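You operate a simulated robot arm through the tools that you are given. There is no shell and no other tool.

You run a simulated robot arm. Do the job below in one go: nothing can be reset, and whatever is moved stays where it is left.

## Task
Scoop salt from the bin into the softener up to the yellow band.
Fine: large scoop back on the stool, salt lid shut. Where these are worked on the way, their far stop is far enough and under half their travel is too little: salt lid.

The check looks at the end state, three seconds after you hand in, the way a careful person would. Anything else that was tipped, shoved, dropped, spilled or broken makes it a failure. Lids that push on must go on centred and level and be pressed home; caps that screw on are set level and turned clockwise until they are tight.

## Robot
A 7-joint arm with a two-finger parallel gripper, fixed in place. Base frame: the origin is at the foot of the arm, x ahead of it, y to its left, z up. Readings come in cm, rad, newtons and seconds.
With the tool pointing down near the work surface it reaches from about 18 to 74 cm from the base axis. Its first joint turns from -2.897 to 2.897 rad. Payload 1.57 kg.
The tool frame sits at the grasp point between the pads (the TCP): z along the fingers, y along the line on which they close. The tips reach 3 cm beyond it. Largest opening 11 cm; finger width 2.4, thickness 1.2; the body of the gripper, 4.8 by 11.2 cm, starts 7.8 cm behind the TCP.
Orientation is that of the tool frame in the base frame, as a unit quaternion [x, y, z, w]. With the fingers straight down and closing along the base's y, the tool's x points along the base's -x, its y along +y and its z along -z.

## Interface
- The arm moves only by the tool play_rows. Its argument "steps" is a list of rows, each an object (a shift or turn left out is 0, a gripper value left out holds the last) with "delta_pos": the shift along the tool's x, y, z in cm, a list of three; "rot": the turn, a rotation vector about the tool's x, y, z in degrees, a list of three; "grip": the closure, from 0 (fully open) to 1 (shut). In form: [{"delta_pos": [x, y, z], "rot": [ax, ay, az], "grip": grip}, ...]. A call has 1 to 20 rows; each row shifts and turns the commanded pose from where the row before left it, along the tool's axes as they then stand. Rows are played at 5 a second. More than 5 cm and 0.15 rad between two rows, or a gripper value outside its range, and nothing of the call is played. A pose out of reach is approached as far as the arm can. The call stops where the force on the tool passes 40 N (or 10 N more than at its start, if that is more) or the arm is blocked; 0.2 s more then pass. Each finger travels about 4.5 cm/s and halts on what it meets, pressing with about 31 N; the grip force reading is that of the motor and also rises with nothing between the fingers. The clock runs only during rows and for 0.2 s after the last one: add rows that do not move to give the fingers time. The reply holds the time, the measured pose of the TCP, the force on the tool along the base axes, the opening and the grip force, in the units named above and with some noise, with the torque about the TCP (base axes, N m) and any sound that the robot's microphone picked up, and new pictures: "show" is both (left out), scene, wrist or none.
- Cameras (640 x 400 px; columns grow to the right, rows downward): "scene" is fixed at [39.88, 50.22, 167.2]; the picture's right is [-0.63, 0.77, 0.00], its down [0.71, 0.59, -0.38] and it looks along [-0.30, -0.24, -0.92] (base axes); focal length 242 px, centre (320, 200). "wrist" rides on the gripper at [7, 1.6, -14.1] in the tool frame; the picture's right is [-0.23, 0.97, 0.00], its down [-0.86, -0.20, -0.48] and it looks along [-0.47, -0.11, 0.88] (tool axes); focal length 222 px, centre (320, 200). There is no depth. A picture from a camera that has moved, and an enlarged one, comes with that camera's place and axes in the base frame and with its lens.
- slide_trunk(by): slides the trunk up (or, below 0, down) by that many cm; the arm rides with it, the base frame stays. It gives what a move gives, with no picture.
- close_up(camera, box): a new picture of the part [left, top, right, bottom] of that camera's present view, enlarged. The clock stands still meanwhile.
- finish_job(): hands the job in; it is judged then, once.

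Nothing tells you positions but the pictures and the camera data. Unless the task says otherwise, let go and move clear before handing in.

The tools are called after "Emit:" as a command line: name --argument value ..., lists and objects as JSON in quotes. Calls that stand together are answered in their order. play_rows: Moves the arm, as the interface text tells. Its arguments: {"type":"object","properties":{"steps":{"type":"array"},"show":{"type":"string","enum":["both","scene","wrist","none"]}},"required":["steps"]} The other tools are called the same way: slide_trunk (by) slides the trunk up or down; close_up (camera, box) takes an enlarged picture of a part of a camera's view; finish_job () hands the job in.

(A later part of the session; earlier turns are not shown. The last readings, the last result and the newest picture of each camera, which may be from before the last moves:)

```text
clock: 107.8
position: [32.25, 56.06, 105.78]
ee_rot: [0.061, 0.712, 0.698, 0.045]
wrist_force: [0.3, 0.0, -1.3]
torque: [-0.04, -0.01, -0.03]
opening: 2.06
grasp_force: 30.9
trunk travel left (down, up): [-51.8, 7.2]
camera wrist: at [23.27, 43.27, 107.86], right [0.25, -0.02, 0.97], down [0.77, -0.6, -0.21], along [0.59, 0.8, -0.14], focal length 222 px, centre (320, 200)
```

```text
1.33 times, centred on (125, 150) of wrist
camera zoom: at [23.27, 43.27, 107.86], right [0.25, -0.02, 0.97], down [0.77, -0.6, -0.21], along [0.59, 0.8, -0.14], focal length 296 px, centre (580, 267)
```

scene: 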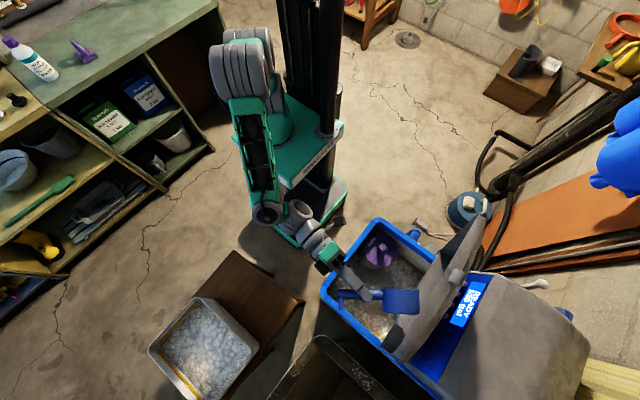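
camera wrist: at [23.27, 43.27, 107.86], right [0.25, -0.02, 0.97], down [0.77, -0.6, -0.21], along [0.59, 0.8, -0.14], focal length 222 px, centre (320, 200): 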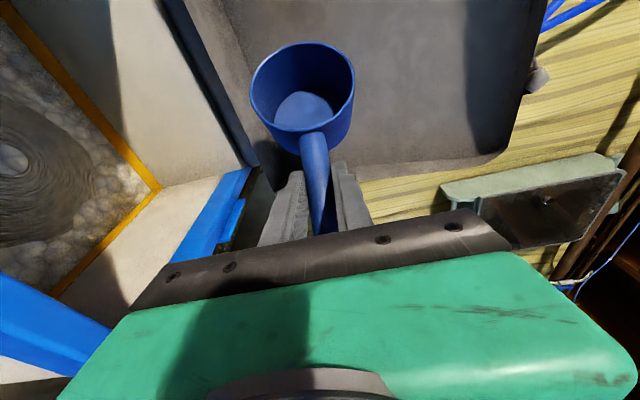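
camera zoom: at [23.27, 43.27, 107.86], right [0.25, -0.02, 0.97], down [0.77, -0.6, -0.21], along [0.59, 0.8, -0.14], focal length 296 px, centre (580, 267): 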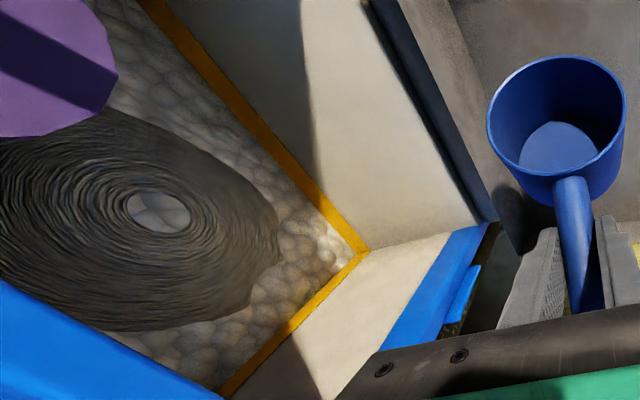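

Second scoop is in, with no salt on the well cap. I'll go back for a third in the same way, then check the bin and tank surfaces from above.

Emit:
play_rows --steps '[{"rot": [5.67, 0, 5.67]}, {"rot": [5.67, 0, 5.67]}, {"rot": [5.67, 0, 5.67]}, {"rot": [5.67, 0, 5.67]}, {"rot": [5.67, 0, 5.67]}, {"delta_pos": [-3.809, 1.567, -1.348], "rot": [-1.659, -2.606, 1.659]}, {"delta_pos": [-3.809, 1.567, -1.348], "rot": [-1.659, -2.606, 1.659]}, {"delta_pos": [-3.809, 1.567, -1.348], "rot": [-1.659, -2.606, 1.659]}, {"delta_pos": [-3.809, 1.567, -1.348], "rot": [-1.659, -2.606, 1.659]}, {"delta_pos": [-3.809, 1.567, -1.348], "rot": [-1.659, -2.606, 1.659]}, {"delta_pos": [-3.809, 1.567, -1.348], "rot": [-1.659, -2.606, 1.659]}, {"delta_pos": [-3.809, 1.567, -1.348], "rot": [-1.659, -2.606, 1.659]}, {"delta_pos": [-3.809, 1.567, -1.348], "rot": [-1.659, -2.606, 1.659]}, {"delta_pos": [-3.809, 1.567, -1.348], "rot": [-1.659, -2.606, 1.659]}, {"delta_pos": [-3.809, 1.567, -1.348], "rot": [-1.659, -2.606, 1.659]}, {"delta_pos": [-3.809, 1.567, -1.348], "rot": [-1.659, -2.606, 1.659]}, {"delta_pos": [-3.809, 1.567, -1.348], "rot": [-1.659, -2.606, 1.659]}, {}]' --show "both"

Emit:
close_up --camera "scene" --box '[310, 210, 480, 350]'

Emit:
close_up --camera "wrist" --box '[120, 70, 300, 280]'

```text
clock: 111.7
position: [71.19, 23.08, 105.81]
ee_rot: [0.521, 0.681, 0.514, 0.044]
wrist_force: [0.0, -0.2, -1.5]
torque: [-0.06, 0.0, -0.01]
opening: 2.08
grasp_force: 31.0
trunk travel left (down, up): [-51.8, 7.2]
camera wrist: at [60.74, 19.18, 117.03], right [0.75, -0.24, 0.62], down [-0.03, -0.94, -0.33], along [0.66, 0.23, -0.71], focal length 222 px, centre (320, 200)
```

scene: 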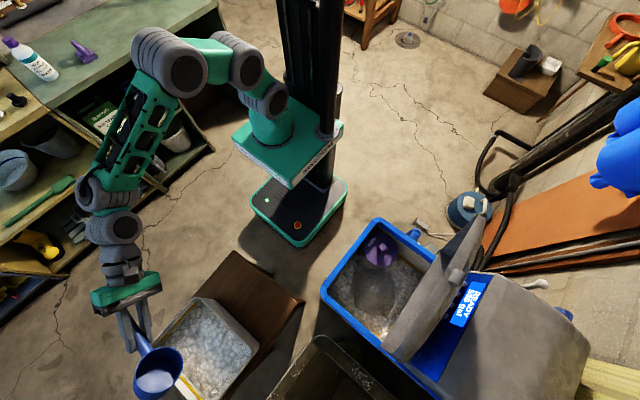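
wrist: 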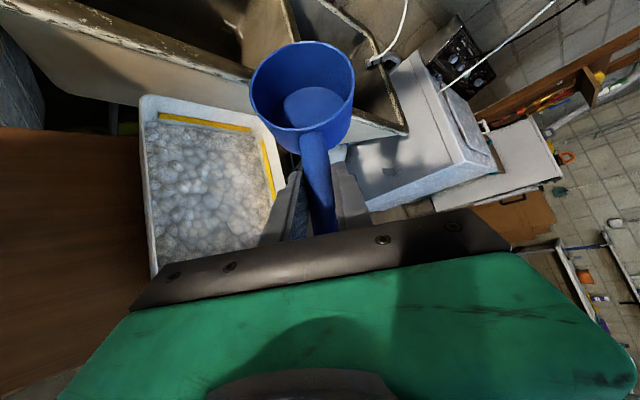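

```text
2.86 times, centred on (395, 280) of scene
camera zoom: at [39.88, 50.22, 167.2], right [-0.63, 0.77, 0.0], down [0.71, 0.59, -0.38], along [-0.3, -0.24, -0.92], focal length 692 px, centre (106, -29)
```

zoom: 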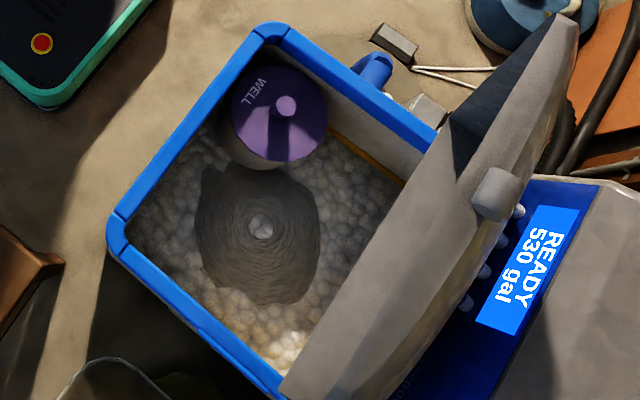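

```text
1.90 times, centred on (210, 175) of wrist
camera zoom: at [60.74, 19.18, 117.03], right [0.75, -0.24, 0.62], down [-0.03, -0.94, -0.33], along [0.66, 0.23, -0.71], focal length 423 px, centre (530, 248)
```

zoom: 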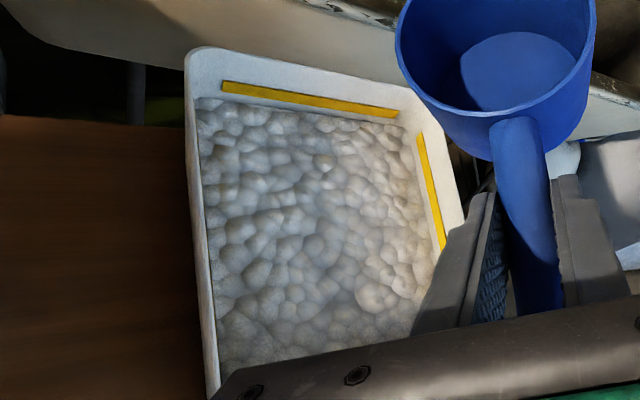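

The bin level is dropping evenly (a white gap now shows under its band), and the dig keeps filling the cup. Third dig, slightly deeper.

Emit:
play_rows --steps '[{"rot": [4.2, -5.35, -4.2]}, {"rot": [4.2, -5.35, -4.2]}, {"rot": [4.2, -5.35, -4.2]}, {"rot": [4.2, -5.35, -4.2]}, {"rot": [4.2, -5.35, -4.2]}, {"delta_pos": [0.22, -1.59, 3.1]}, {"delta_pos": [0.22, -1.59, 3.1]}, {"delta_pos": [0.22, -1.59, 3.1]}, {"delta_pos": [0.22, -1.59, 3.1]}, {"delta_pos": [0.49, -1.329, 0.474]}, {"delta_pos": [0.49, -1.329, 0.474]}, {"delta_pos": [0.49, -1.329, 0.474]}, {"delta_pos": [0.49, -1.329, 0.474]}, {}]' --show "both"

```text
clock: 114.7
position: [69.38, 23.69, 87.3]
ee_rot: [0.493, 0.816, 0.232, 0.196]
wrist_force: [-0.2, -0.2, -1.4]
torque: [-0.02, 0.03, -0.03]
opening: 2.08
grasp_force: 31.5
trunk travel left (down, up): [-51.8, 7.2]
camera wrist: at [59.71, 28.06, 99.08], right [0.79, 0.19, 0.58], down [-0.03, -0.94, 0.35], along [0.61, -0.3, -0.74], focal length 222 px, centre (320, 200)
```

scene: 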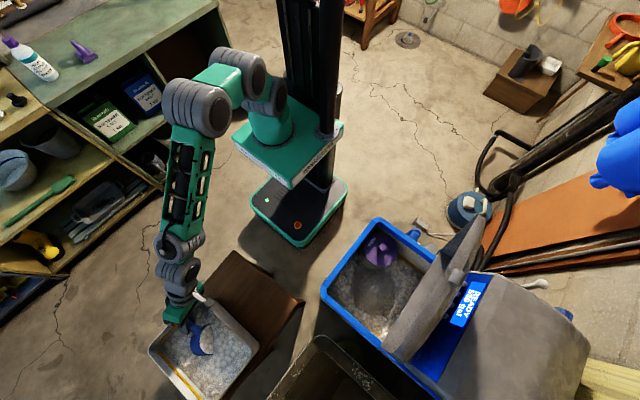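
wrist: 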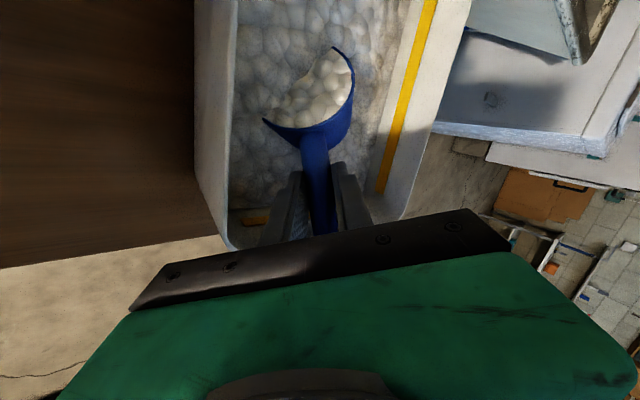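

Emit:
play_rows --steps '[{"rot": [5.67, 0, 5.67]}, {"rot": [5.67, 0, 5.67]}, {"rot": [5.67, 0, 5.67]}, {"rot": [5.67, 0, 5.67]}, {"rot": [5.67, 0, 5.67]}, {"rot": [5.67, 0, 5.67]}, {"delta_pos": [1.05, 0, -0.51], "rot": [0, 8, 0]}, {"delta_pos": [1.24, 0, -0.94], "rot": [0, 8, 0]}, {"delta_pos": [0.54, 0, -1.4], "rot": [0, 8, 0]}, {"delta_pos": [0.73, 0, -1.31], "rot": [0, 8, 0]}, {"delta_pos": [0.9, 0, -1.2], "rot": [0, 8, 0]}, {"delta_pos": [0.92, -1, -1.91]}, {"delta_pos": [0.92, -1, -1.91]}, {"delta_pos": [0.92, -1, -1.91]}, {}]' --show "both"

Emit:
close_up --camera "scene" --box '[310, 210, 480, 350]'

```text
clock: 117.8
position: [66.42, 23.85, 99.64]
ee_rot: [0.685, 0.619, 0.285, -0.257]
wrist_force: [0.0, 0.0, -0.6]
torque: [-0.05, 0.0, -0.02]
opening: 2.07
grasp_force: 30.7
trunk travel left (down, up): [-51.8, 7.2]
camera wrist: at [67.43, 18.64, 114.6], right [0.95, -0.26, -0.16], down [-0.29, -0.92, -0.27], along [-0.08, 0.3, -0.95], focal length 222 px, centre (320, 200)
```

scene: 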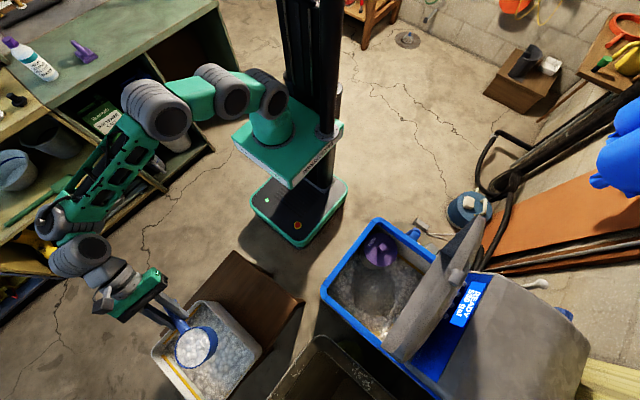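
wrist: 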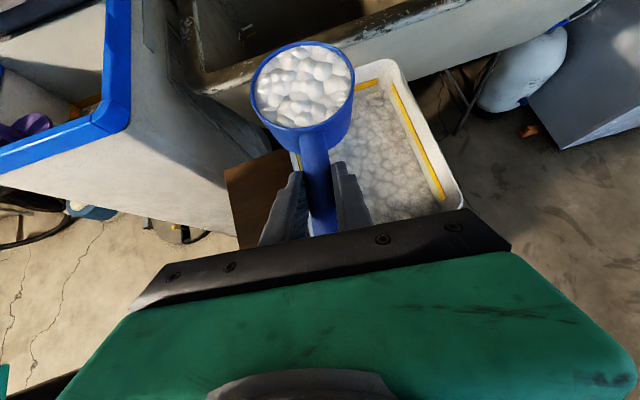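

```text
2.86 times, centred on (395, 280) of scene
camera zoom: at [39.88, 50.22, 167.2], right [-0.63, 0.77, 0.0], down [0.71, 0.59, -0.38], along [-0.3, -0.24, -0.92], focal length 692 px, centre (106, -29)
```

zoom: 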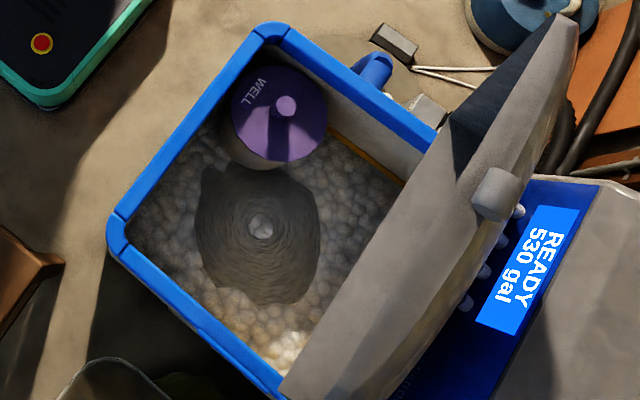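

The scoop is full, but the bin looks slightly shifted from before. I'll compare it closely.

Emit:
close_up --camera "scene" --box '[130, 230, 330, 400]'

Emit:
close_up --camera "wrist" --box '[220, 30, 500, 230]'

```text
2.35 times, centred on (230, 315) of scene
camera zoom: at [39.88, 50.22, 167.2], right [-0.63, 0.77, 0.0], down [0.71, 0.59, -0.38], along [-0.3, -0.24, -0.92], focal length 570 px, centre (532, -71)
```

zoom: 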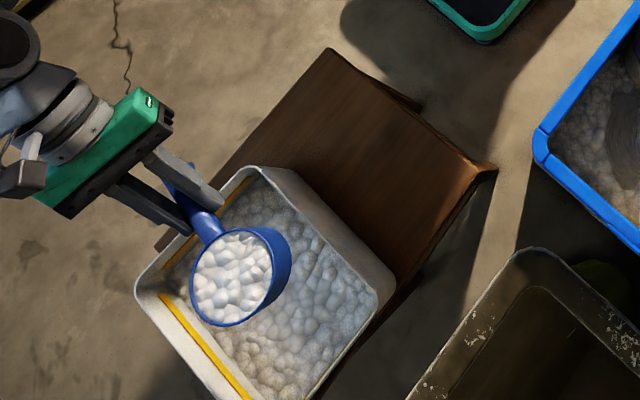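

```text
2.00 times, centred on (360, 130) of wrist
camera zoom: at [67.43, 18.64, 114.6], right [0.95, -0.26, -0.16], down [-0.29, -0.92, -0.27], along [-0.08, 0.3, -0.95], focal length 444 px, centre (240, 340)
```

zoom: 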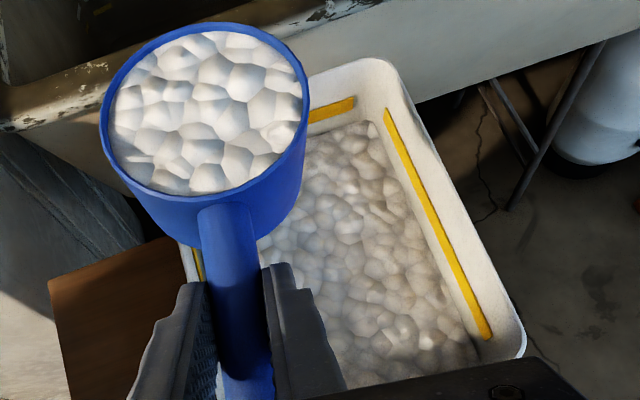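

The third dig dragged the bin about 1.5 cm toward +y (the cup likely touched its floor); I'll set that right later by nudging it back. For now I'll carry this full scoop to the tank, aiming at the right-front part.

Emit:
play_rows --steps '[{"delta_pos": [2.889, -2.399, 1.994], "rot": [2.498, 0, -2.484]}, {"delta_pos": [2.889, -2.399, 1.994], "rot": [2.498, 0, -2.484]}, {"delta_pos": [2.889, -2.399, 1.994], "rot": [2.498, 0, -2.484]}, {"delta_pos": [2.889, -2.399, 1.994], "rot": [2.498, 0, -2.484]}, {"delta_pos": [2.889, -2.399, 1.994], "rot": [2.498, 0, -2.484]}, {"delta_pos": [2.889, -2.399, 1.994], "rot": [2.498, 0, -2.484]}, {"delta_pos": [2.889, -2.399, 1.994], "rot": [2.498, 0, -2.484]}, {"delta_pos": [2.889, -2.399, 1.994], "rot": [2.498, 0, -2.484]}, {"delta_pos": [2.889, -2.399, 1.994], "rot": [2.498, 0, -2.484]}, {"delta_pos": [2.889, -2.399, 1.994], "rot": [2.498, 0, -2.484]}, {}]' --show "both"

Emit:
close_up --camera "scene" --box '[130, 230, 330, 400]'

```text
clock: 120.2
position: [37.18, 53.13, 106.04]
ee_rot: [0.465, 0.798, 0.193, -0.332]
wrist_force: [0.2, 0.7, -0.7]
torque: [-0.04, -0.02, 0.01]
opening: 2.08
grasp_force: 31.6
trunk travel left (down, up): [-51.8, 7.2]
camera wrist: at [41.12, 49.6, 121.07], right [0.93, 0.34, -0.16], down [0.29, -0.92, -0.27], along [-0.24, 0.2, -0.95], focal length 222 px, centre (320, 200)
```

scene: 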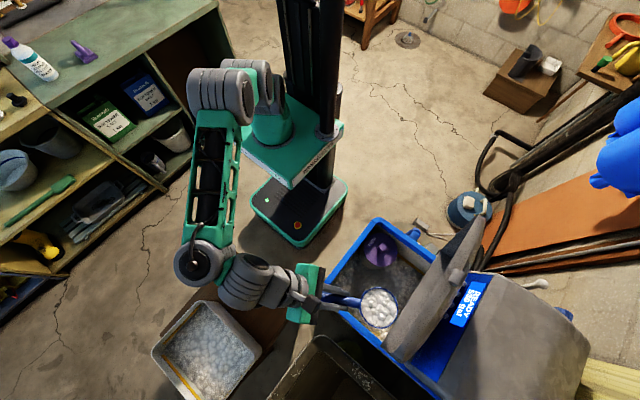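
wrist: 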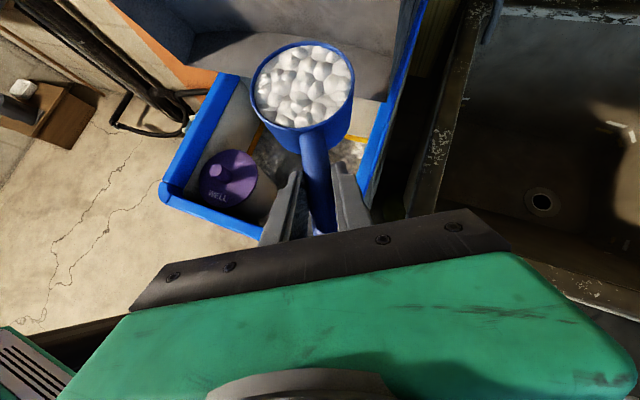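

```text
2.35 times, centred on (230, 315) of scene
camera zoom: at [39.88, 50.22, 167.2], right [-0.63, 0.77, 0.0], down [0.71, 0.59, -0.38], along [-0.3, -0.24, -0.92], focal length 570 px, centre (532, -71)
```

zoom: 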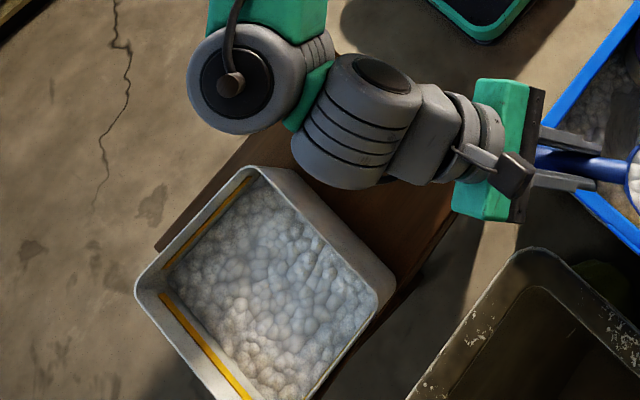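

Cup at about (33, 61) over the tank. Pouring the third scoop.

Emit:
play_rows --steps '[{"rot": [-5.67, 0, -5.67]}, {"rot": [-5.67, 0, -5.67]}, {"rot": [-5.67, 0, -5.67]}, {"rot": [-5.67, 0, -5.67]}, {"rot": [-5.67, 0, -5.67]}, {"rot": [-5.67, 0, -5.67]}, {"rot": [-5.67, 0, -5.67]}, {"rot": [-5.67, 0, -5.67]}, {"rot": [-5.67, 0, -5.67]}, {"rot": [-5.67, 0, -5.67]}, {"rot": [-5.67, 0, -5.67]}, {}, {}]' --show "both"

Emit:
close_up --camera "scene" --box '[310, 210, 480, 350]'

Emit:
close_up --camera "wrist" --box '[0, 0, 200, 300]'

```text
clock: 123.0
position: [37.32, 53.2, 105.98]
ee_rot: [0.104, 0.706, 0.695, 0.087]
wrist_force: [0.4, 0.9, -1.8]
torque: [-0.07, -0.01, 0.01]
opening: 2.11
grasp_force: 31.2
trunk travel left (down, up): [-51.8, 7.2]
camera wrist: at [26.76, 41.55, 108.1], right [0.25, -0.05, 0.97], down [0.69, -0.69, -0.21], along [0.68, 0.72, -0.14], focal length 222 px, centre (320, 200)
```

scene: 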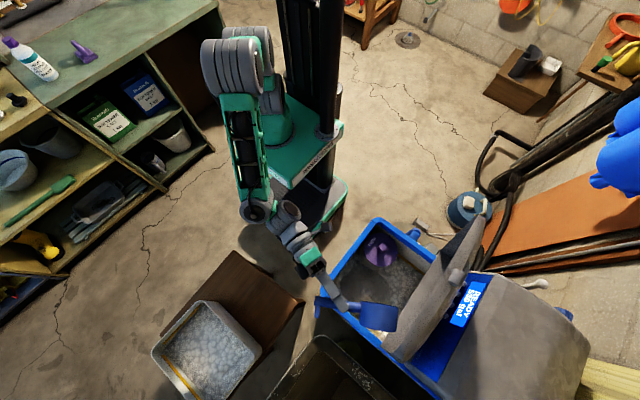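
wrist: 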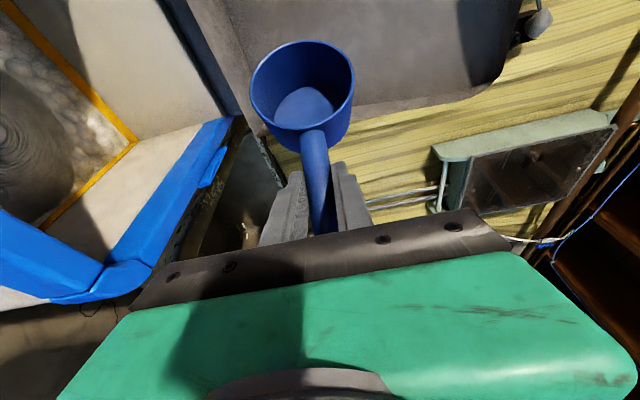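

```text
2.86 times, centred on (395, 280) of scene
camera zoom: at [39.88, 50.22, 167.2], right [-0.63, 0.77, 0.0], down [0.71, 0.59, -0.38], along [-0.3, -0.24, -0.92], focal length 692 px, centre (106, -29)
```

zoom: 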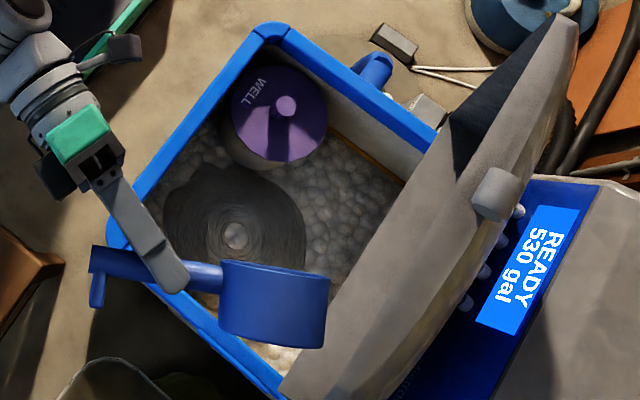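

```text
1.33 times, centred on (100, 150) of wrist
camera zoom: at [26.76, 41.55, 108.1], right [0.25, -0.05, 0.97], down [0.69, -0.69, -0.21], along [0.68, 0.72, -0.14], focal length 296 px, centre (613, 267)
```

zoom: 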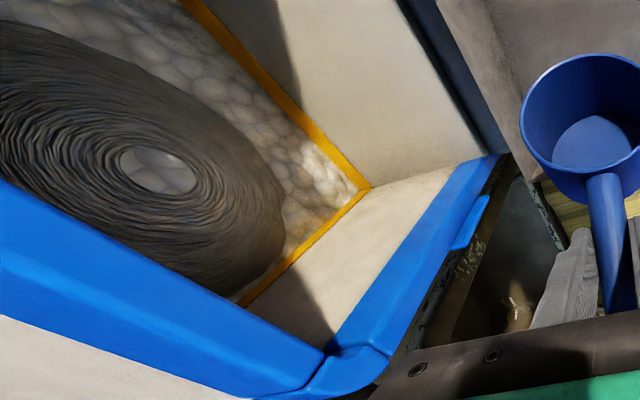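

The third scoop is in; the salt line at the wall has risen to about z 76.3 while the band's top edge is at 78.1. I'll roll back partway for a clearer look at the tank walls before deciding about more.

Emit:
play_rows --steps '[{"rot": [5.67, 0, 5.67]}, {"rot": [5.67, 0, 5.67]}, {"rot": [5.67, 0, 5.67]}, {"rot": [5.67, 0, 5.67]}, {"rot": [5.67, 0, 5.67]}, {}]' --show "both"

Emit:
close_up --camera "wrist" --box '[80, 20, 280, 160]'

Emit:
close_up --camera "wrist" --box '[0, 60, 280, 300]'

Emit:
close_up --camera "scene" --box '[380, 240, 415, 265]'

```text
clock: 124.5
position: [37.3, 53.27, 105.95]
ee_rot: [0.292, 0.807, 0.502, -0.112]
wrist_force: [0.1, -0.4, -1.2]
torque: [-0.06, -0.03, -0.01]
opening: 2.11
grasp_force: 31.4
trunk travel left (down, up): [-51.8, 7.2]
camera wrist: at [31.0, 43.91, 117.21], right [0.75, 0.24, 0.62], down [0.52, -0.79, -0.33], along [0.41, 0.57, -0.72], focal length 222 px, centre (320, 200)
```

scene: 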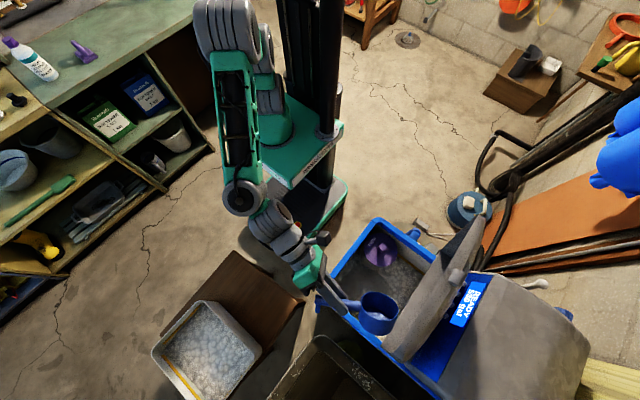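
wrist: 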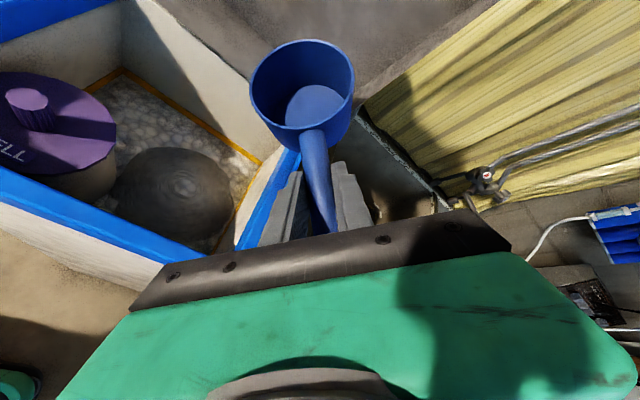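

```text
2.86 times, centred on (180, 90) of wrist
camera zoom: at [31.0, 43.91, 117.21], right [0.75, 0.24, 0.62], down [0.52, -0.79, -0.33], along [0.41, 0.57, -0.72], focal length 635 px, centre (720, 514)
```

zoom: 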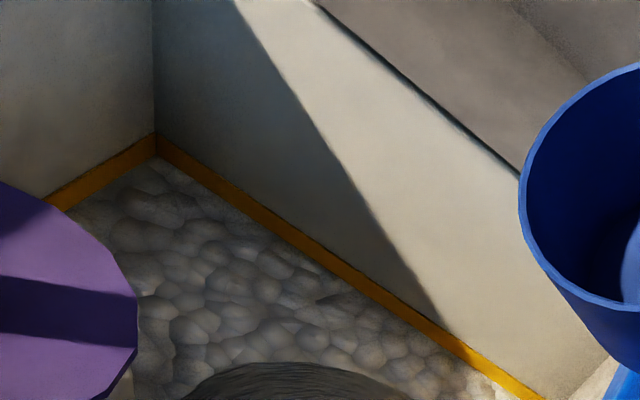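

```text
1.67 times, centred on (140, 180) of wrist
camera zoom: at [31.0, 43.91, 117.21], right [0.75, 0.24, 0.62], down [0.52, -0.79, -0.33], along [0.41, 0.57, -0.72], focal length 370 px, centre (620, 233)
```

zoom: 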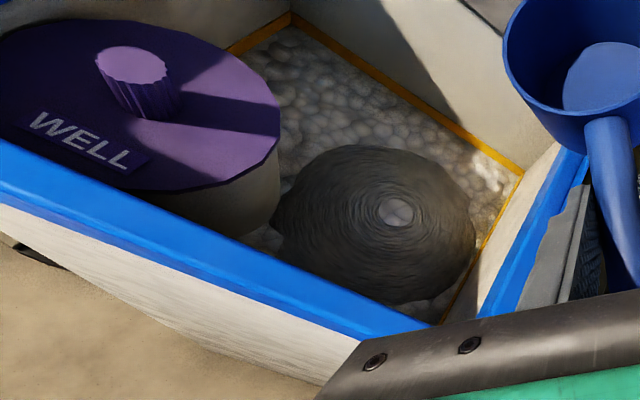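

```text
16.00 times, centred on (398, 252) of scene
camera zoom: at [39.88, 50.22, 167.2], right [-0.63, 0.77, 0.0], down [0.71, 0.59, -0.38], along [-0.3, -0.24, -0.92], focal length 3875 px, centre (-920, -640)
```

zoom: 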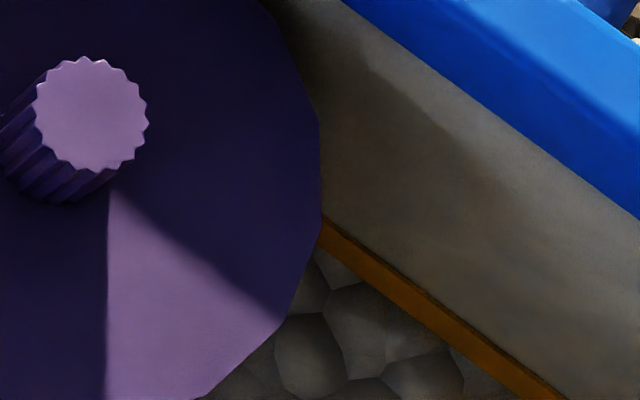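

The surface now sits mid-band: salt line about z 76 at the walls, plus the mound, with the band's top at about 77.9. That looks right, so I'll stop at three scoops and take the empty scoop back to its place on the stool.

Emit:
play_rows --steps '[{"rot": [5.67, 0, 5.67]}, {"rot": [5.67, 0, 5.67]}, {"rot": [5.67, 0, 5.67]}, {"rot": [5.67, 0, 5.67]}, {"rot": [5.67, 0, 5.67]}, {"rot": [5.67, 0, 5.67]}, {"delta_pos": [-2.717, 0.806, -2.717], "rot": [-2.376, 0, 2.376]}, {"delta_pos": [-2.717, 0.806, -2.717], "rot": [-2.376, 0, 2.376]}, {"delta_pos": [-2.717, 0.806, -2.717], "rot": [-2.376, 0, 2.376]}, {"delta_pos": [-2.717, 0.806, -2.717], "rot": [-2.376, 0, 2.376]}, {"delta_pos": [-2.717, 0.806, -2.717], "rot": [-2.376, 0, 2.376]}, {"delta_pos": [-2.717, 0.806, -2.717], "rot": [-2.376, 0, 2.376]}, {"delta_pos": [-2.717, 0.806, -2.717], "rot": [-2.376, 0, 2.376]}, {"delta_pos": [-2.717, 0.806, -2.717], "rot": [-2.376, 0, 2.376]}, {"delta_pos": [-2.717, 0.806, -2.717], "rot": [-2.376, 0, 2.376]}, {"delta_pos": [-2.717, 0.806, -2.717], "rot": [-2.376, 0, 2.376]}, {}]' --show "both"

Emit:
close_up --camera "scene" --box '[310, 210, 480, 350]'

```text
clock: 128.1
position: [54.45, 18.44, 105.95]
ee_rot: [0.677, 0.629, 0.28, -0.262]
wrist_force: [0.1, -0.5, -0.2]
torque: [-0.02, -0.02, -0.01]
opening: 2.09
grasp_force: 30.9
trunk travel left (down, up): [-51.8, 7.2]
camera wrist: at [55.6, 13.27, 120.83], right [0.96, -0.23, -0.16], down [-0.27, -0.92, -0.27], along [-0.09, 0.3, -0.95], focal length 222 px, centre (320, 200)
```

scene: 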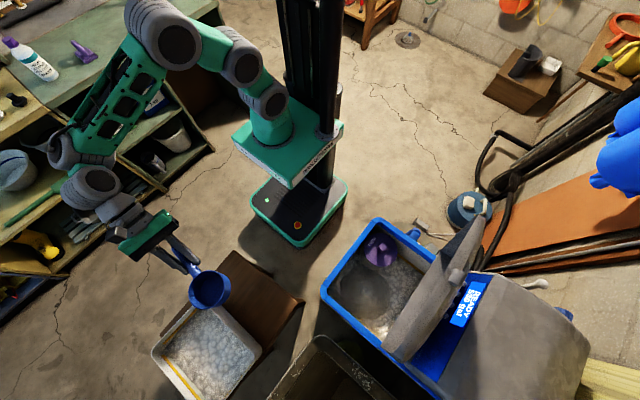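
wrist: 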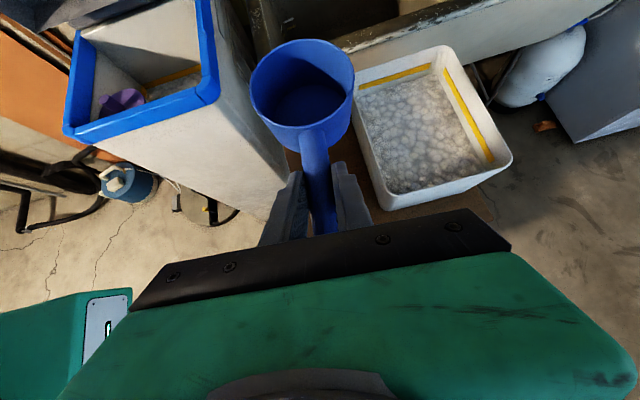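

```text
2.86 times, centred on (395, 280) of scene
camera zoom: at [39.88, 50.22, 167.2], right [-0.63, 0.77, 0.0], down [0.71, 0.59, -0.38], along [-0.3, -0.24, -0.92], focal length 692 px, centre (106, -29)
```

zoom: 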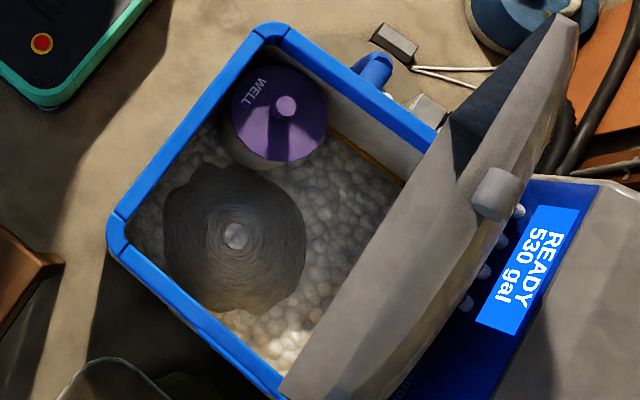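

The scoop is back above its original spot with the same orientation. I'll lower the trunk to the posture I picked it up with, then set it down gently.

Emit:
slide_trunk --by -18

Emit:
play_rows --steps '[{"delta_pos": [-1.55, -0.12, 1.4]}, {"delta_pos": [-1.5, -0.12, 1.5]}, {"delta_pos": [-1.5, -0.12, 1.5]}, {"delta_pos": [-1.0, 0, 1.0]}, {}]' --show "wrist"

```text
clock: 130.1
position: [54.32, 18.5, 87.95]
ee_rot: [0.677, 0.628, 0.281, -0.261]
wrist_force: [0.0, 0.8, -0.4]
torque: [-0.05, -0.01, -0.01]
opening: 2.05
grasp_force: 31.1
trunk travel left (down, up): [-33.8, 25.2]
```

```text
clock: 131.2
position: [54.07, 18.35, 80.15]
ee_rot: [0.677, 0.629, 0.28, -0.262]
wrist_force: [-0.5, 0.0, 0.1]
torque: [-0.01, 0.03, 0.01]
opening: 2.07
grasp_force: 30.9
trunk travel left (down, up): [-33.8, 25.2]
camera wrist: at [55.28, 13.22, 95.09], right [0.96, -0.23, -0.16], down [-0.27, -0.92, -0.27], along [-0.09, 0.3, -0.95], focal length 222 px, centre (320, 200)
```

wrist: 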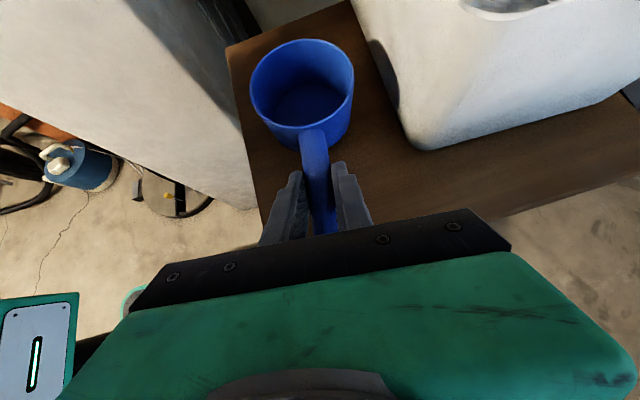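

Emit:
play_rows --steps '[{"delta_pos": [-0.354, 0, 0.354]}, {"delta_pos": [-0.354, 0, 0.354]}, {"delta_pos": [-0.354, 0, 0.354]}, {}]' --show "none"

Emit:
play_rows --steps '[{"delta_pos": [-0.15, 0, 0.15]}, {}]' --show "none"

```text
clock: 132.2
position: [54.15, 18.38, 78.7]
ee_rot: [0.677, 0.628, 0.282, -0.262]
wrist_force: [-0.9, -0.4, 2.1]
torque: [-0.17, 0.04, -0.01]
opening: 2.09
grasp_force: 31.2
trunk travel left (down, up): [-33.8, 25.2]
```

```text
clock: 132.8
position: [53.82, 18.42, 78.65]
ee_rot: [0.676, 0.629, 0.282, -0.261]
wrist_force: [-1.4, 1.9, 13.8]
torque: [-0.69, -0.01, -0.04]
opening: 2.11
grasp_force: 31.2
trunk travel left (down, up): [-33.8, 25.2]
```

The cup has touched the stool. I'll ease the pressure, open the fingers, and back out along the finger direction.

Emit:
play_rows --steps '[{"delta_pos": [0.09, 0, -0.09]}, {"grip": 0.8}, {"grip": 0.6}, {"grip": 0.5}, {}, {}, {}]' --show "both"

```text
clock: 134.4
position: [53.94, 18.39, 78.63]
ee_rot: [0.677, 0.628, 0.282, -0.262]
wrist_force: [-0.6, 0.5, 0.0]
torque: [0.02, 0.0, 0.01]
opening: 5.49
grasp_force: 0.1
trunk travel left (down, up): [-33.8, 25.2]
camera wrist: at [55.23, 13.23, 93.52], right [0.96, -0.23, -0.16], down [-0.27, -0.92, -0.27], along [-0.09, 0.3, -0.95], focal length 222 px, centre (320, 200)
```

scene: 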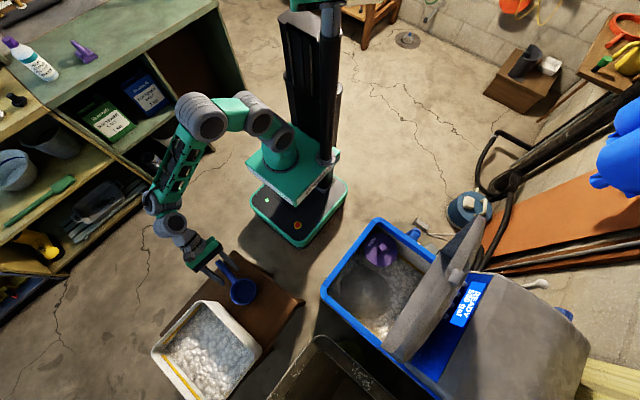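
wrist: 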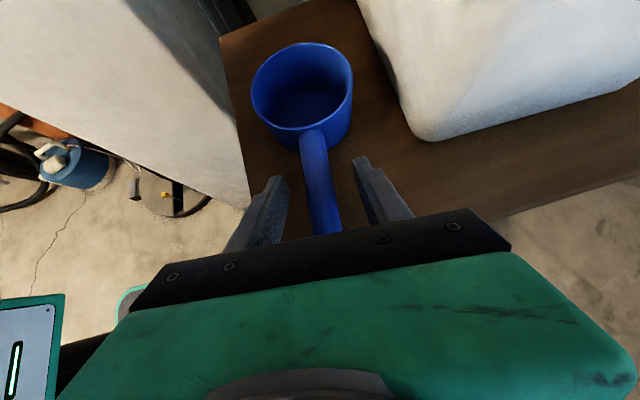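

Released; the scoop rests on the stool in its original place. Backing the fingers out along their own axis now.

Emit:
play_rows --steps '[{"delta_pos": [0, 0, -2]}, {"delta_pos": [0, 0, -3]}, {"delta_pos": [0, 0, -4]}, {"delta_pos": [0, 0, -4]}, {"delta_pos": [2, 0, -3]}, {}]' --show "both"

Emit:
close_up --camera "scene" --box '[130, 230, 330, 400]'

Emit:
close_up --camera "wrist" --box '[240, 0, 600, 230]'

```text
clock: 135.8
position: [53.3, 8.54, 91.36]
ee_rot: [0.677, 0.628, 0.281, -0.261]
wrist_force: [0.1, 0.0, -0.2]
torque: [-0.03, -0.01, -0.01]
opening: 5.49
grasp_force: 0.1
trunk travel left (down, up): [-33.8, 25.2]
camera wrist: at [54.51, 3.4, 106.3], right [0.96, -0.23, -0.16], down [-0.27, -0.92, -0.27], along [-0.09, 0.3, -0.95], focal length 222 px, centre (320, 200)
```

scene: 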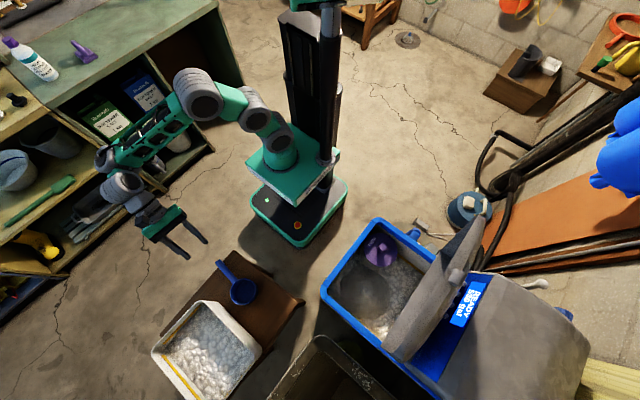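
wrist: 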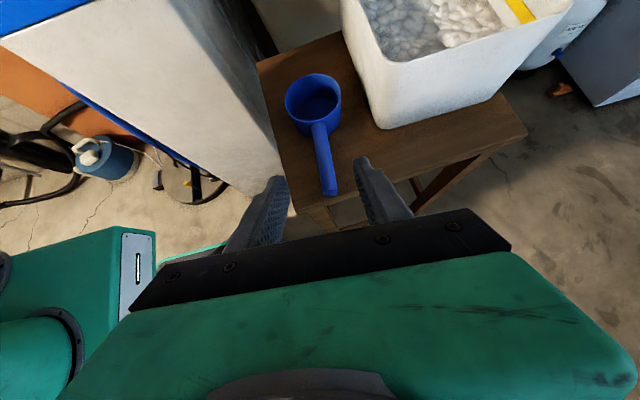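

```text
2.35 times, centred on (230, 315) of scene
camera zoom: at [39.88, 50.22, 167.2], right [-0.63, 0.77, 0.0], down [0.71, 0.59, -0.38], along [-0.3, -0.24, -0.92], focal length 570 px, centre (532, -71)
```

zoom: 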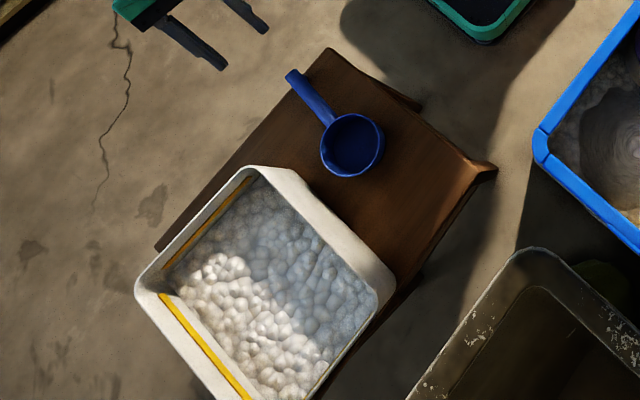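

```text
1.74 times, centred on (420, 115) of wrist
camera zoom: at [54.51, 3.4, 106.3], right [0.96, -0.23, -0.16], down [-0.27, -0.92, -0.27], along [-0.09, 0.3, -0.95], focal length 386 px, centre (146, 348)
```

zoom: 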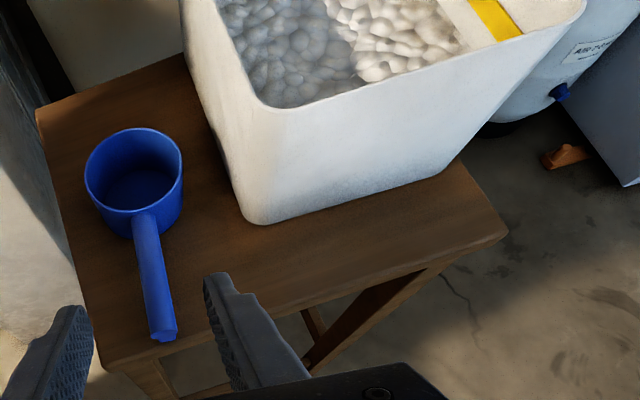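

The scoop is back within a few millimetres of where it started. The bin sits about 1.5 cm further along +y than at the start, so I'll nudge it back from inside its −y wall with closed fingers. First I'll get into the tilted hand posture that reached there before.

Emit:
slide_trunk --by 18

Emit:
play_rows --steps '[{"rot": [-5.67, 0, -5.67], "grip": 1}, {"rot": [-5.67, 0, -5.67]}, {"rot": [-5.67, 0, -5.67]}, {"rot": [-5.67, 0, -5.67]}, {"rot": [-5.67, 0, -5.67]}, {"rot": [-5.67, 0, -5.67]}, {"rot": [4.2, -5.35, -4.2]}, {"rot": [4.2, -5.35, -4.2]}, {"rot": [4.2, -5.35, -4.2]}, {"rot": [4.2, -5.35, -4.2]}, {"rot": [4.2, -5.35, -4.2]}, {}]' --show "none"

```text
clock: 137.8
position: [53.26, 8.64, 109.27]
ee_rot: [0.677, 0.628, 0.281, -0.261]
wrist_force: [-0.5, -0.1, 0.3]
torque: [0.01, 0.02, 0.01]
opening: 5.5
grasp_force: 0.0
trunk travel left (down, up): [-51.8, 7.2]
```

```text
clock: 140.4
position: [53.12, 8.57, 109.34]
ee_rot: [0.482, 0.822, 0.234, 0.193]
wrist_force: [-0.3, 0.5, 0.6]
torque: [-0.01, -0.02, -0.03]
opening: 0.0
grasp_force: 21.7
trunk travel left (down, up): [-51.8, 7.2]
```

Emit:
play_rows --steps '[{"delta_pos": [1.427, 2.44, 3.855]}, {"delta_pos": [1.427, 2.44, 3.855]}, {"delta_pos": [1.427, 2.44, 3.855]}, {"delta_pos": [1.427, 2.44, 3.855]}, {"delta_pos": [1.427, 2.44, 3.855]}, {"delta_pos": [1.427, 2.44, 3.855]}, {}]' --show "both"

```text
clock: 142.1
position: [72.26, 27.1, 98.09]
ee_rot: [0.482, 0.822, 0.235, 0.193]
wrist_force: [0.2, -0.6, 0.1]
torque: [0.04, -0.02, 0.05]
opening: 0.04
grasp_force: 21.0
trunk travel left (down, up): [-51.8, 7.2]
camera wrist: at [62.45, 31.16, 110.05], right [0.79, 0.21, 0.58], down [-0.01, -0.94, 0.35], along [0.62, -0.28, -0.74], focal length 222 px, centre (320, 200)
```

scene: 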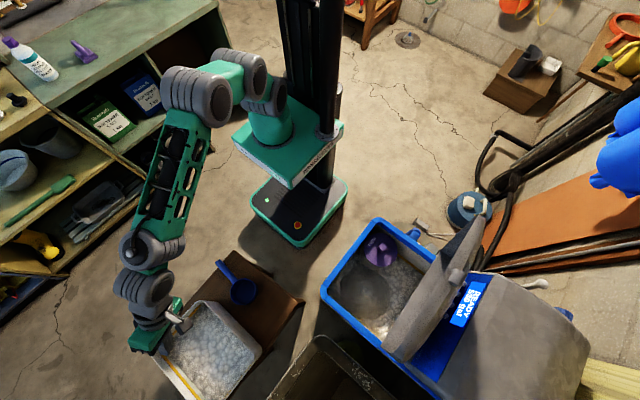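
wrist: 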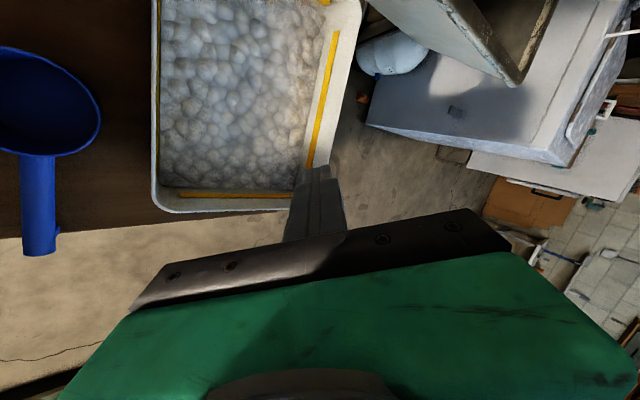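

Inside the bin's footprint and clear. I'll lower the closed fingers inside near the −y wall.

Emit:
play_rows --steps '[{"delta_pos": [0.31, -2.3, 3.05]}, {"delta_pos": [0.31, -2.3, 3.05]}, {"delta_pos": [0.31, -2.3, 3.05]}, {}]' --show "both"

Emit:
close_up --camera "scene" --box '[120, 260, 270, 400]'

```text
clock: 143.1
position: [71.7, 26.88, 86.68]
ee_rot: [0.483, 0.821, 0.234, 0.194]
wrist_force: [-0.4, -0.3, -0.5]
torque: [-0.02, 0.02, -0.02]
opening: 0.0
grasp_force: 21.3
trunk travel left (down, up): [-51.8, 7.2]
camera wrist: at [62.03, 30.88, 98.52], right [0.79, 0.21, 0.58], down [-0.01, -0.94, 0.35], along [0.62, -0.28, -0.74], focal length 222 px, centre (320, 200)
```

scene: 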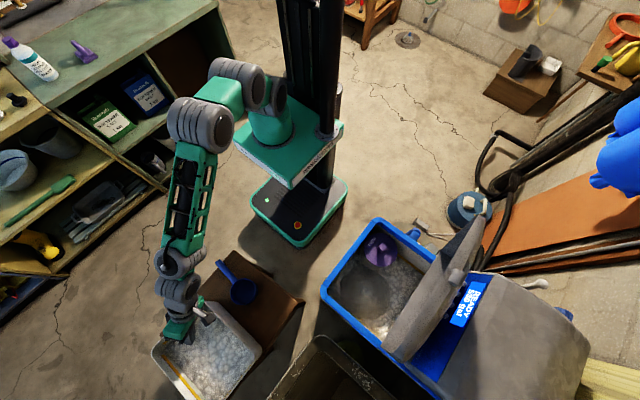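
wrist: 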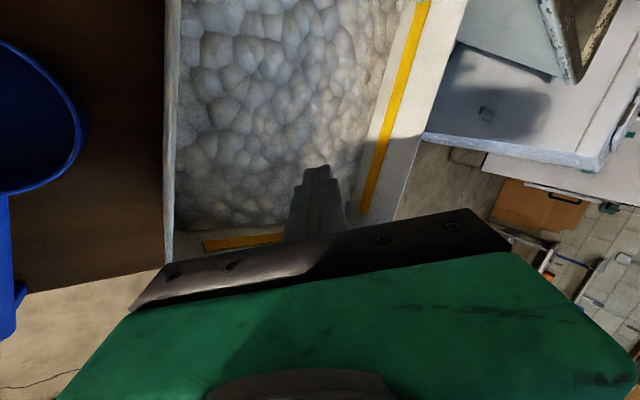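

```text
2.86 times, centred on (195, 330) of scene
camera zoom: at [39.88, 50.22, 167.2], right [-0.63, 0.77, 0.0], down [0.71, 0.59, -0.38], along [-0.3, -0.24, -0.92], focal length 692 px, centre (677, -171)
```

zoom: 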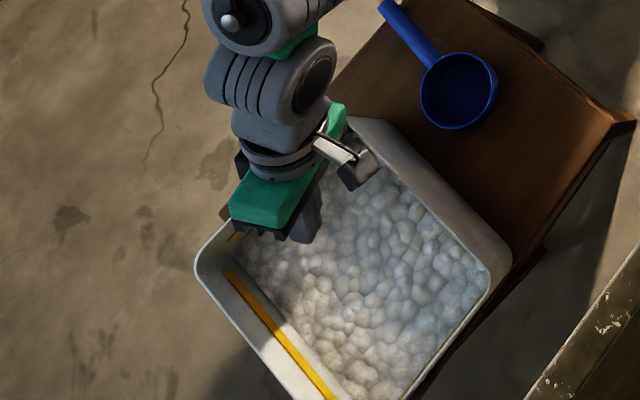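

Fingers are inside with clearance. I'll move toward −y until they touch the wall, watching the force.

Emit:
play_rows --steps '[{"delta_pos": [-0.883, -0.426, -0.199]}, {"delta_pos": [-0.883, -0.426, -0.199]}, {"delta_pos": [-0.883, -0.426, -0.199]}, {}]' --show "none"

Emit:
play_rows --steps '[{"delta_pos": [-0.441, -0.213, -0.1]}, {}]' --show "none"

```text
clock: 144.1
position: [71.78, 23.62, 86.63]
ee_rot: [0.482, 0.822, 0.235, 0.192]
wrist_force: [1.1, -1.1, 0.6]
torque: [0.0, -0.01, 0.01]
opening: 0.0
grasp_force: 21.2
trunk travel left (down, up): [-51.8, 7.2]
```

```text
clock: 144.7
position: [71.7, 23.35, 86.54]
ee_rot: [0.481, 0.822, 0.235, 0.192]
wrist_force: [0.2, 5.4, -0.5]
torque: [0.02, 0.0, -0.05]
opening: 0.01
grasp_force: 21.0
trunk travel left (down, up): [-51.8, 7.2]
```

Contact at y≈23.35. Pushing gently in small steps.

Emit:
play_rows --steps '[{"delta_pos": [-0.265, -0.128, -0.06]}, {"delta_pos": [-0.265, -0.128, -0.06]}, {}]' --show "none"

Emit:
play_rows --steps '[{"delta_pos": [-0.265, -0.128, -0.06]}, {"delta_pos": [-0.265, -0.128, -0.06]}, {}]' --show "none"

Emit:
close_up --camera "scene" --box '[120, 260, 270, 400]'

```text
clock: 145.4
position: [71.82, 22.7, 86.64]
ee_rot: [0.481, 0.822, 0.235, 0.193]
wrist_force: [-1.0, 11.5, 3.0]
torque: [-0.12, 0.05, -0.14]
opening: 0.0
grasp_force: 21.7
trunk travel left (down, up): [-51.8, 7.2]
```

```text
clock: 146.2
position: [71.76, 22.17, 86.79]
ee_rot: [0.481, 0.821, 0.236, 0.194]
wrist_force: [1.1, 13.8, 7.5]
torque: [-0.21, 0.09, -0.17]
opening: 0.01
grasp_force: 21.5
trunk travel left (down, up): [-51.8, 7.2]
```

```text
2.86 times, centred on (195, 330) of scene
camera zoom: at [39.88, 50.22, 167.2], right [-0.63, 0.77, 0.0], down [0.71, 0.59, -0.38], along [-0.3, -0.24, -0.92], focal length 692 px, centre (677, -171)
```

zoom: 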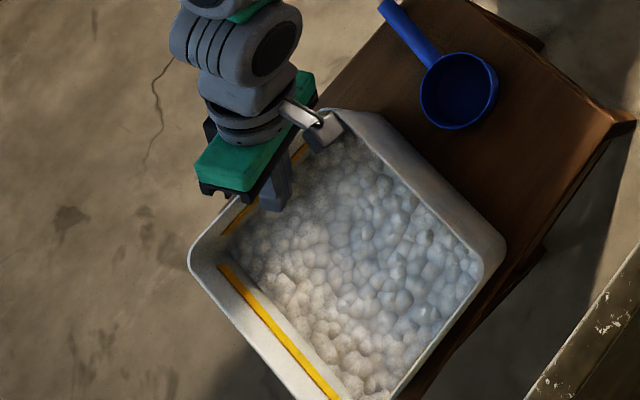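

It's sliding back with about 14 N. A touch more, then compare with the original picture.

Emit:
play_rows --steps '[{"delta_pos": [-0.265, -0.128, -0.06]}, {}]' --show "none"

Emit:
close_up --camera "scene" --box '[130, 230, 330, 400]'

```text
clock: 146.8
position: [71.83, 21.84, 86.65]
ee_rot: [0.482, 0.822, 0.234, 0.193]
wrist_force: [0.7, 14.8, 11.1]
torque: [-0.25, 0.12, -0.16]
opening: 0.01
grasp_force: 21.6
trunk travel left (down, up): [-51.8, 7.2]
```

```text
2.35 times, centred on (230, 315) of scene
camera zoom: at [39.88, 50.22, 167.2], right [-0.63, 0.77, 0.0], down [0.71, 0.59, -0.38], along [-0.3, -0.24, -0.92], focal length 570 px, centre (532, -71)
```

zoom: 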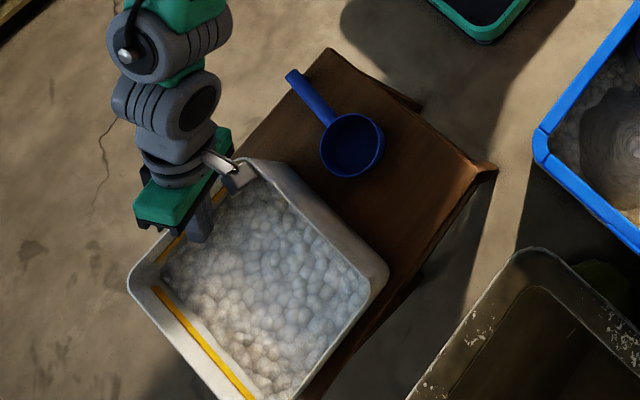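

The bin's corners match the original picture now. I'll move off the wall and lift straight out.

Emit:
play_rows --steps '[{"delta_pos": [0.883, 0.426, 0.199]}, {"delta_pos": [0.883, 0.426, 0.199]}, {"delta_pos": [-0.27, 1.71, -2.45]}, {"delta_pos": [-0.37, 2.28, -3.26]}, {"delta_pos": [-0.37, 2.28, -3.26]}, {"delta_pos": [-0.37, 2.28, -3.26]}, {"delta_pos": [-0.37, 2.28, -3.26]}, {}]' --show "both"

Emit:
close_up --camera "scene" --box '[130, 230, 330, 400]'

```text
clock: 148.7
position: [71.92, 23.65, 105.57]
ee_rot: [0.482, 0.822, 0.234, 0.193]
wrist_force: [-0.6, -0.6, -0.2]
torque: [0.02, 0.02, 0.01]
opening: 0.0
grasp_force: 21.1
trunk travel left (down, up): [-51.8, 7.2]
camera wrist: at [62.14, 27.69, 117.4], right [0.79, 0.21, 0.58], down [-0.01, -0.94, 0.35], along [0.61, -0.28, -0.74], focal length 222 px, centre (320, 200)
```

scene: 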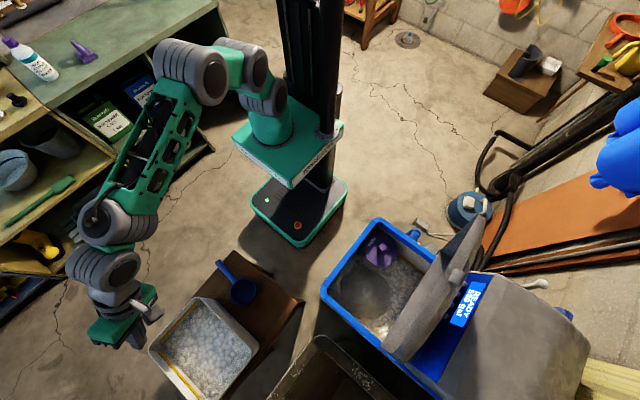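
wrist: 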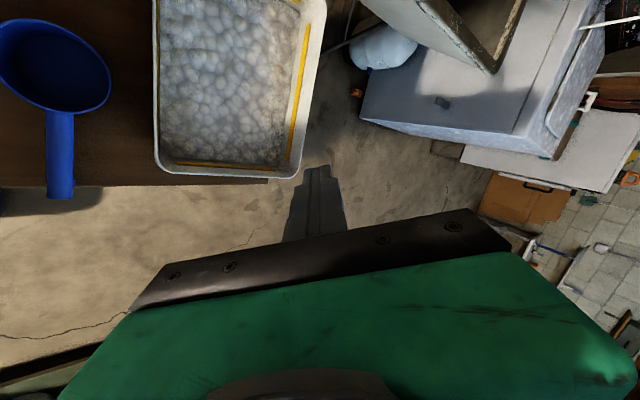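

```text
2.35 times, centred on (230, 315) of scene
camera zoom: at [39.88, 50.22, 167.2], right [-0.63, 0.77, 0.0], down [0.71, 0.59, -0.38], along [-0.3, -0.24, -0.92], focal length 570 px, centre (532, -71)
```

zoom: 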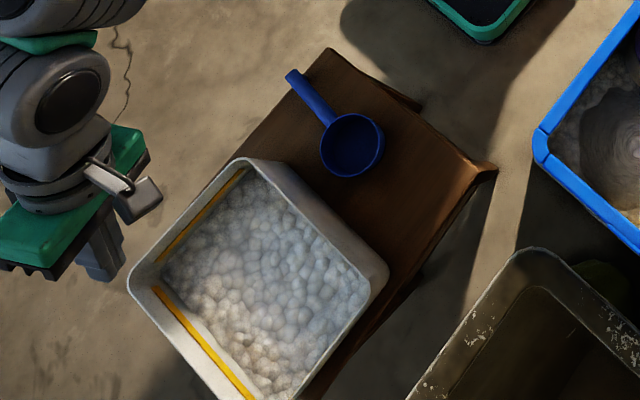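

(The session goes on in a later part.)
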